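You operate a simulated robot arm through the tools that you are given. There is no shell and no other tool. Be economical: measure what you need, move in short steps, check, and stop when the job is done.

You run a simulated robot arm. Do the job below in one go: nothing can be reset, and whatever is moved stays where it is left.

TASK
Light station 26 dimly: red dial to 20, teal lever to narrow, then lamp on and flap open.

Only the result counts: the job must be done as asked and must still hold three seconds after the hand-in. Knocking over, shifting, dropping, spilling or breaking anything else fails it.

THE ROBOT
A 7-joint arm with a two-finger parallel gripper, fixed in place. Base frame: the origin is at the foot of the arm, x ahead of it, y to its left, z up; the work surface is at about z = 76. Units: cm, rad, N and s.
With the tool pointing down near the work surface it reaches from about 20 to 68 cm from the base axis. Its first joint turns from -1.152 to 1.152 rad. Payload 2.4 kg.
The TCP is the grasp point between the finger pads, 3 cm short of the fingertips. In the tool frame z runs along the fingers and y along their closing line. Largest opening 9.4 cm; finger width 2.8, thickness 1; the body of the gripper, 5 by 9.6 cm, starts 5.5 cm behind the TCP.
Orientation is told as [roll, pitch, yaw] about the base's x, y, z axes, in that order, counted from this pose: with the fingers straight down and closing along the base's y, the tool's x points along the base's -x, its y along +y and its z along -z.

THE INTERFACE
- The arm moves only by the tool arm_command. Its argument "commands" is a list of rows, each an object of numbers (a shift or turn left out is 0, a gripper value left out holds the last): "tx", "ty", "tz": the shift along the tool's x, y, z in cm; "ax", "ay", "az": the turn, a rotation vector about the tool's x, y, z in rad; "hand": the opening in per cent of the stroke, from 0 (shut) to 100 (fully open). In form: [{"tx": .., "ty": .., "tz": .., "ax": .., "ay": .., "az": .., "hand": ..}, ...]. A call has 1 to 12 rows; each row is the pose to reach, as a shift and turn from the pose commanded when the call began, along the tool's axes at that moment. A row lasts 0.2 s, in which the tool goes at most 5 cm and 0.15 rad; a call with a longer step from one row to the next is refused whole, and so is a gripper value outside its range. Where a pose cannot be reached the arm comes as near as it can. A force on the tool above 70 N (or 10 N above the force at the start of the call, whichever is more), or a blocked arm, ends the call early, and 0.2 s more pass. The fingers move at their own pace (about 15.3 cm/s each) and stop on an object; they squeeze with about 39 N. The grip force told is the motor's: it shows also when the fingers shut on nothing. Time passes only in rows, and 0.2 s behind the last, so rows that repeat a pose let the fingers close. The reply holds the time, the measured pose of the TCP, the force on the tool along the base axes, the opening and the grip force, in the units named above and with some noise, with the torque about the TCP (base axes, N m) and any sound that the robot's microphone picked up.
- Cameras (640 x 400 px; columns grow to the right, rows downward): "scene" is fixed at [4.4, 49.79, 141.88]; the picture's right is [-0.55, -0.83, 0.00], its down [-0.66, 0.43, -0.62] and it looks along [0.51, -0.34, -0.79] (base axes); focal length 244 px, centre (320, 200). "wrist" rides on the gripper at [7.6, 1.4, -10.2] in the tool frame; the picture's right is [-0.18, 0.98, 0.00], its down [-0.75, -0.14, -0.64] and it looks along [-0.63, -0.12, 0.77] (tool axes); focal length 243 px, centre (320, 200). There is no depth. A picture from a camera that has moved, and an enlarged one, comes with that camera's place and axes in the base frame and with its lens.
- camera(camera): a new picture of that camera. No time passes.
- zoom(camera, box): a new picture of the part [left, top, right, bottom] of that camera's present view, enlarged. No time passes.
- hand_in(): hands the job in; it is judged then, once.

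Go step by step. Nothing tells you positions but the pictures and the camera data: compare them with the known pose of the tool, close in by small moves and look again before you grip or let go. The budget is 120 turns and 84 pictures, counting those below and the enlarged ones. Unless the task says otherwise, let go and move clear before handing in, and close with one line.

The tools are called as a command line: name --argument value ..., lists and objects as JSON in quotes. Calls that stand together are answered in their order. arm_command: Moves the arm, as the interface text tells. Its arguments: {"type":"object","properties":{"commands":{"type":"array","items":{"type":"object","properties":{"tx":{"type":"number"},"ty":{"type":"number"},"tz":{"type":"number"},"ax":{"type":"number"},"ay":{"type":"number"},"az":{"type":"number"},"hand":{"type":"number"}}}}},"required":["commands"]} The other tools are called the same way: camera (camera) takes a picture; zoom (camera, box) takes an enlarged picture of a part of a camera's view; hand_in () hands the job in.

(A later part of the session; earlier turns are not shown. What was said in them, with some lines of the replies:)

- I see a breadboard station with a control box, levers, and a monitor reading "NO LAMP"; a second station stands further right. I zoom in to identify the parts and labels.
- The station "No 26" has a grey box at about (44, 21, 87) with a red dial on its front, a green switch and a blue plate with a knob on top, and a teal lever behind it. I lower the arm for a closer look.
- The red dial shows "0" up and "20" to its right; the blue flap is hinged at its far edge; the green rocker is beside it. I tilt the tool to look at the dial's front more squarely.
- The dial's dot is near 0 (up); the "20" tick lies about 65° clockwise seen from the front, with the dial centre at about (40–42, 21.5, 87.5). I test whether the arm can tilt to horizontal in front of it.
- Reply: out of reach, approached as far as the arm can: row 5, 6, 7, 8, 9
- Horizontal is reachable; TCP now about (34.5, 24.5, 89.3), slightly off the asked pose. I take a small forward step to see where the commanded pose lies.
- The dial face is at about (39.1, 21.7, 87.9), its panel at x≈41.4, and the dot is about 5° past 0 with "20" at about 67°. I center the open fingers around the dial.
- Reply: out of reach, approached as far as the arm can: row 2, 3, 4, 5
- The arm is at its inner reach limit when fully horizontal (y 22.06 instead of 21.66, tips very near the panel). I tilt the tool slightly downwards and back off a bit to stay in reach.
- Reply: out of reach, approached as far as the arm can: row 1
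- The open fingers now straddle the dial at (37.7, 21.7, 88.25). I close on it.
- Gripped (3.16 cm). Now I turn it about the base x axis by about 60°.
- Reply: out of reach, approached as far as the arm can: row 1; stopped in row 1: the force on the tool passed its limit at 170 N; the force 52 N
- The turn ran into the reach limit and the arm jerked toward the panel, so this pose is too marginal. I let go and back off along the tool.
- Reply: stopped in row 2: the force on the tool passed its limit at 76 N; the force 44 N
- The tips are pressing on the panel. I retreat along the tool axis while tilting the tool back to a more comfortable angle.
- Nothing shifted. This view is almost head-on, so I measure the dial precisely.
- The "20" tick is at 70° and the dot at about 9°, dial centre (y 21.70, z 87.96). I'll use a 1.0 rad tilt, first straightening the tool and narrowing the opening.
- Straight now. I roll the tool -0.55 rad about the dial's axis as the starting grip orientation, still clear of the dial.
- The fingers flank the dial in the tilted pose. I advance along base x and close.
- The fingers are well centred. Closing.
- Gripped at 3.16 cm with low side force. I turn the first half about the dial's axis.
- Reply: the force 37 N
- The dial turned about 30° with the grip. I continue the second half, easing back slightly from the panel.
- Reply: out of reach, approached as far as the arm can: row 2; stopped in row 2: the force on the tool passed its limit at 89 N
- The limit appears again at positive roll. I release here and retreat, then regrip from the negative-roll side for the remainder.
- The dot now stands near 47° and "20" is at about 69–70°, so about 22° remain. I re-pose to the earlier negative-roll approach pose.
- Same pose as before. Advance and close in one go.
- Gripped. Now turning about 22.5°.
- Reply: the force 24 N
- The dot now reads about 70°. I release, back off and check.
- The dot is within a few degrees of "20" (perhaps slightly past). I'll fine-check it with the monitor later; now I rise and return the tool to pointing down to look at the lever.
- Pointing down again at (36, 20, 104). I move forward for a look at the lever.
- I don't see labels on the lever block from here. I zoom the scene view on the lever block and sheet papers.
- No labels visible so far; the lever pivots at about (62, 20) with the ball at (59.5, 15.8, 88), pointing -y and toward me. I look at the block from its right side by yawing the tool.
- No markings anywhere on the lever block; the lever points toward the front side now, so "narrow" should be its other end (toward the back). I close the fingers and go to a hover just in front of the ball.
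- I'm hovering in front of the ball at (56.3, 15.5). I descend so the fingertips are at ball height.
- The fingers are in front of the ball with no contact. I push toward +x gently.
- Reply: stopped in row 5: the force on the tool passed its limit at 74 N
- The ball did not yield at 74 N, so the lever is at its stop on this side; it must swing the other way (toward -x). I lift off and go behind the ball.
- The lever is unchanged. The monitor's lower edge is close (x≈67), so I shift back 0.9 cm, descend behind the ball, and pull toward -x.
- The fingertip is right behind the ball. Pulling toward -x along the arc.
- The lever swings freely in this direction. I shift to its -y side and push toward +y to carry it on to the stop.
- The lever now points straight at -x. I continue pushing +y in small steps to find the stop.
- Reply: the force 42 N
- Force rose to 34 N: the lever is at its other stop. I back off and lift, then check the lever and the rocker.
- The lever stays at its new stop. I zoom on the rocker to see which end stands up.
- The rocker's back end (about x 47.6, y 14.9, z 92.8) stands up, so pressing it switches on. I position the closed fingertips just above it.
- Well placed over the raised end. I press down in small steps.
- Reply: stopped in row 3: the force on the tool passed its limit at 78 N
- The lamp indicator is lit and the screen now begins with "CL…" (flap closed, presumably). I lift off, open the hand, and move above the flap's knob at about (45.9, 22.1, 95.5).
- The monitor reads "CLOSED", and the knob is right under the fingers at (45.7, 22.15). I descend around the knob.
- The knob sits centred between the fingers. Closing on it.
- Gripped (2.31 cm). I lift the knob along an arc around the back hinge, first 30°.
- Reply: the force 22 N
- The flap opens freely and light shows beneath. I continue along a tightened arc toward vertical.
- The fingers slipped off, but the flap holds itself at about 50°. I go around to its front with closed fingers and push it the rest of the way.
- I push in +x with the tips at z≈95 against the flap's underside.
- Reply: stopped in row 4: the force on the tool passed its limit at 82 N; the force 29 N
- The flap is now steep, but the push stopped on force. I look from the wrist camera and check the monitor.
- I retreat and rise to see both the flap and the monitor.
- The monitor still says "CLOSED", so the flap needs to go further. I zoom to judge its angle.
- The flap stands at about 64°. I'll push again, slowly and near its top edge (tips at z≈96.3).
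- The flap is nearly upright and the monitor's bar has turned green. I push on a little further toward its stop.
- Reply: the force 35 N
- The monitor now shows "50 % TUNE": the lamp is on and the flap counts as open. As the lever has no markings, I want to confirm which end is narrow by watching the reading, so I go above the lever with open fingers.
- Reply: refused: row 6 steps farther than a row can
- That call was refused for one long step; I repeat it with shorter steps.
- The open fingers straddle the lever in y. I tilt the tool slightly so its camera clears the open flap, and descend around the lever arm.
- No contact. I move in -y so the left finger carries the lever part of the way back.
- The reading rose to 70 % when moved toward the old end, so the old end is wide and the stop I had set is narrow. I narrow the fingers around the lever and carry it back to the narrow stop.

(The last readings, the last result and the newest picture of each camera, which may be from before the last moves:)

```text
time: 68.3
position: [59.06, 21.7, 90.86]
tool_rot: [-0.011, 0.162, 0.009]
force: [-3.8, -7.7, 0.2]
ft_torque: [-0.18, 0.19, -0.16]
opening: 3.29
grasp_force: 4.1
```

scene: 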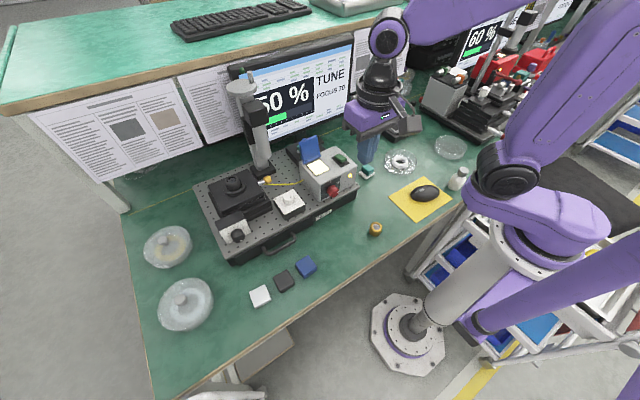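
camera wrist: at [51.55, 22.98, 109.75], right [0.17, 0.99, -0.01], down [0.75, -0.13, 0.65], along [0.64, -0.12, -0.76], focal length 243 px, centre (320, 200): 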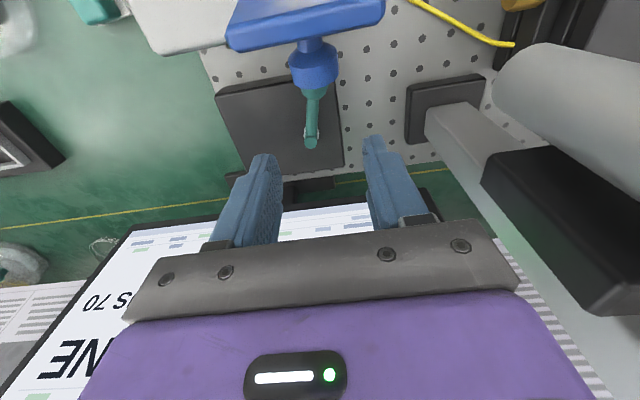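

Resistance is starting (8 N). A little more to seat it at the stop.

arm_command --commands '[{"ty": 0.2}, {"ty": 0.4}, {"ty": 0.6}, {"ty": 0.8}, {"ty": 0.8}]'

zoom --camera "scene" --box '[220, 70, 370, 190]'

```text
time: 69.5
position: [59.07, 22.23, 90.79]
tool_rot: [-0.014, 0.161, 0.005]
force: [-4.3, -25.1, 0.0]
ft_torque: [-0.65, 0.2, -0.35]
opening: 4.21
grasp_force: 12.4
```

```text
3.33 times, centred on (295, 130) of scene
camera zoom: at [4.39, 49.73, 141.9], right [-0.55, -0.83, 0.0], down [-0.66, 0.43, -0.62], along [0.51, -0.34, -0.79], focal length 814 px, centre (403, 433)
```

zoom: 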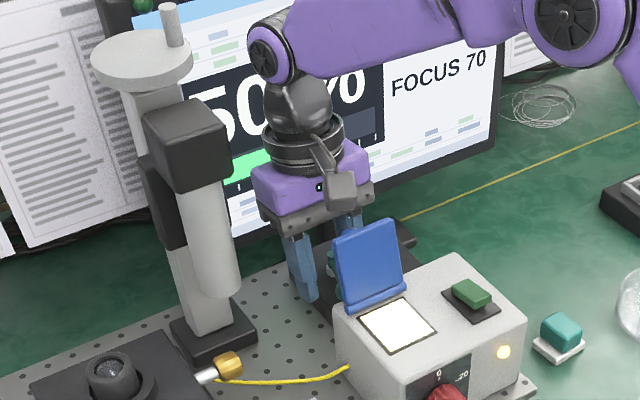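

At the narrow stop with 50 % again. I recentre to release contact and rise straight out, then retreat.

arm_command --commands '[{"ty": -0.7, "hand": 45}, {"ty": -0.9, "hand": 50}, {"ty": -0.9, "tz": -2.5}, {"ty": -0.9, "tz": -5}, {"ty": -0.9, "tz": -8, "tx": 0.5}, {"ty": -0.9, "tz": -11, "tx": 1, "ay": -0.08}, {"ty": -0.9, "tz": -14, "tx": 1.5, "ay": -0.16}, {"ty": -0.9, "tz": -15, "tx": 6, "ay": -0.16}, {"ty": -0.9, "tz": -14, "tx": 10.8, "ay": -0.16}, {"ty": -0.9, "tz": -13, "tx": 15.5, "ay": -0.16}, {"ty": -0.9, "tz": -12, "tx": 20, "ay": -0.16}, {"ty": -0.9, "tz": -12, "tx": 24.5, "ay": -0.16}]'

zoom --camera "scene" --box '[220, 60, 370, 210]'

```text
time: 72.1
position: [36.69, 21.58, 106.7]
tool_rot: [-0.009, -0.003, 0.012]
force: [-0.8, 0.1, -0.4]
ft_torque: [0.02, 0.02, 0.0]
opening: 4.71
grasp_force: 0.0
```

```text
2.67 times, centred on (295, 135) of scene
camera zoom: at [4.4, 49.79, 141.88], right [-0.55, -0.83, 0.0], down [-0.66, 0.43, -0.62], along [0.51, -0.34, -0.79], focal length 651 px, centre (387, 373)
```

zoom: 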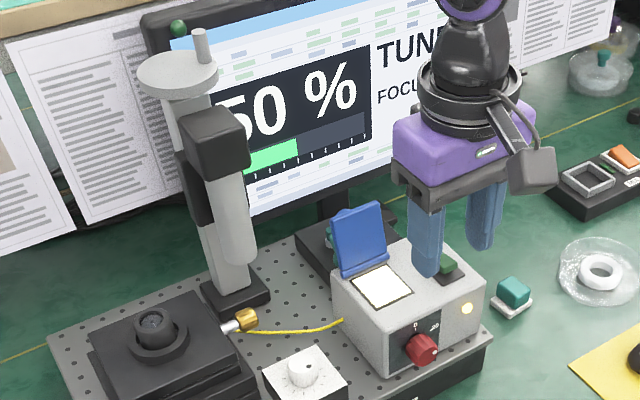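

Everything reads right: lamp lit, flap open, lever narrow. For certainty I take one last head-on look at the red dial.

arm_command --commands '[{"tx": 1.4, "ty": -0.1, "tz": 2, "ay": -0.12, "hand": 58}, {"tx": 1.4, "ty": -0.2, "tz": 4.4, "ay": -0.24}, {"tx": 1.4, "ty": -0.3, "tz": 6.8, "ay": -0.37}, {"tx": 1.4, "ty": -0.4, "tz": 9.2, "ay": -0.5}, {"tx": 1.4, "ty": -0.5, "tz": 11.6, "ay": -0.63}, {"tx": 1.4, "ty": -0.6, "tz": 14, "ay": -0.76}, {"tx": 1.4, "ty": -0.6, "tz": 16, "ay": -0.88}, {"tx": 1.4, "ty": -0.6, "tz": 17.2, "ay": -1.0}, {"tx": 1.4, "ty": -0.6, "tz": 17.2, "ay": -1.0}]'

zoom --camera "wrist" --box '[280, 130, 376, 210]'

```text
time: 74.1
position: [42.91, 16.15, 98.73]
tool_rot: [-0.144, -0.96, 0.145]
force: [0.4, -0.2, -0.4]
ft_torque: [-0.04, 0.0, 0.01]
opening: 5.45
grasp_force: 0.1
out of reach, approached as far as the arm can: row 4, 5, 6, 7, 8, 9
```

```text
5.00 times, centred on (328, 170) of wrist
camera zoom: at [30.07, 17.5, 98.17], right [0.08, 0.99, 0.07], down [-0.1, -0.06, 0.99], along [0.99, -0.09, 0.09], focal length 1213 px, centre (280, 350)
```

zoom: 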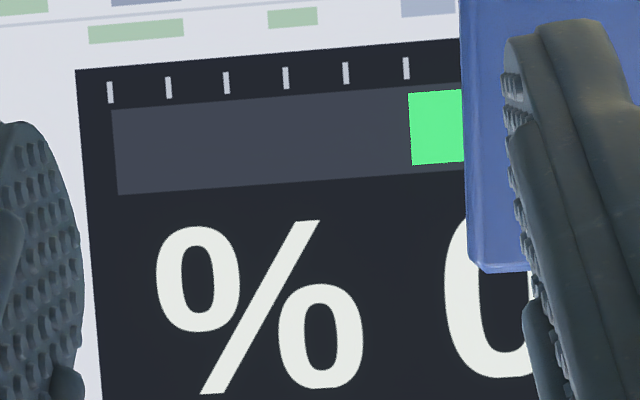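

The path left reach and the tool ended above the box (no contact). I carefully rise and return to pointing down.

arm_command --commands '[{"tx": -2, "tz": -2.5}, {"tx": -4.5, "tz": -5}, {"tx": -6.5, "tz": -6.5, "ay": 0.1}, {"tx": -7, "tz": -8, "ay": 0.22}, {"tx": -7, "tz": -10, "ay": 0.35}, {"tx": -7, "tz": -12, "ay": 0.48}, {"tx": -7, "tz": -13, "ay": 0.61}, {"tx": -7, "tz": -13, "ay": 0.74}, {"tx": -7, "tz": -13, "ay": 0.86}, {"tx": -7, "tz": -13, "ay": 0.95}]'

zoom --camera "scene" --box '[220, 60, 380, 220]'

```text
time: 76.3
position: [36.36, 16.91, 111.61]
tool_rot: [-0.083, -0.013, 0.029]
force: [-0.5, 0.2, 0.3]
ft_torque: [-0.01, 0.01, -0.03]
opening: 5.46
grasp_force: 0.0
out of reach, approached as far as the arm can: row 1, 2, 4, 5
```

```text
2.50 times, centred on (300, 140) of scene
camera zoom: at [4.4, 49.79, 141.88], right [-0.55, -0.83, 0.0], down [-0.66, 0.43, -0.62], along [0.51, -0.34, -0.79], focal length 610 px, centre (370, 350)
```

zoom: 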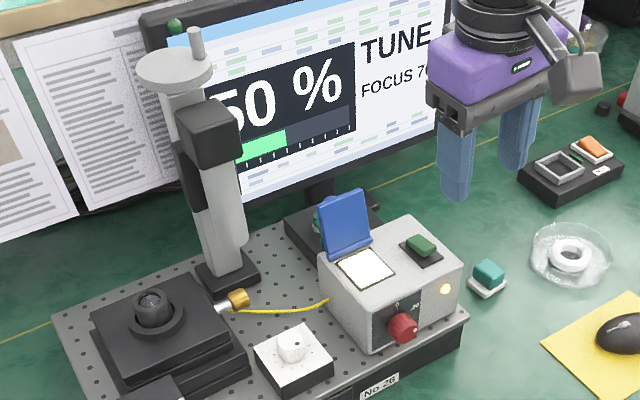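

All intact. I use the last picture for a tight view of the dial from the scene camera.

zoom --camera "scene" --box '[320, 176, 346, 200]'

```text
16.00 times, centred on (333, 188) of scene
camera zoom: at [4.4, 49.79, 141.88], right [-0.55, -0.83, 0.0], down [-0.66, 0.43, -0.62], along [0.51, -0.34, -0.79], focal length 3905 px, centre (112, 392)
```

zoom: 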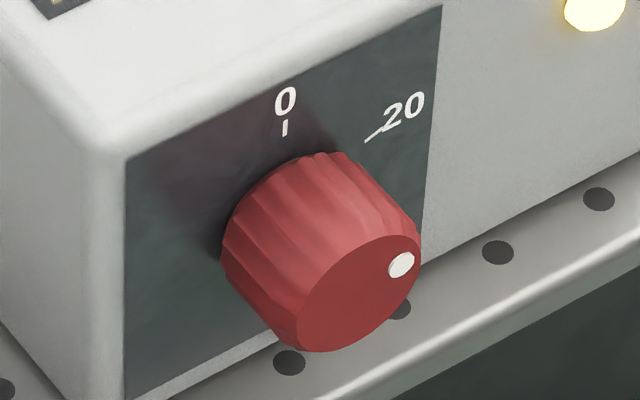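

The dial's dot lines up with the "20" mark within my measuring error (about 5°, possibly a little past it). The lever is at its narrow stop, the lamp is lit, the flap stands open and the arm is clear, so I hand in.

hand_in

```text
The job is handed in.
```

Station 26 is lit dimly and handed in: red dial at 20 (within about 5°, perhaps slightly past the mark), teal lever at its narrow stop, lamp on, flap open and the arm clear. The lever is unmarked; I took this end as narrow because the monitor rose from 50 % to 70 % when I moved it the other way.
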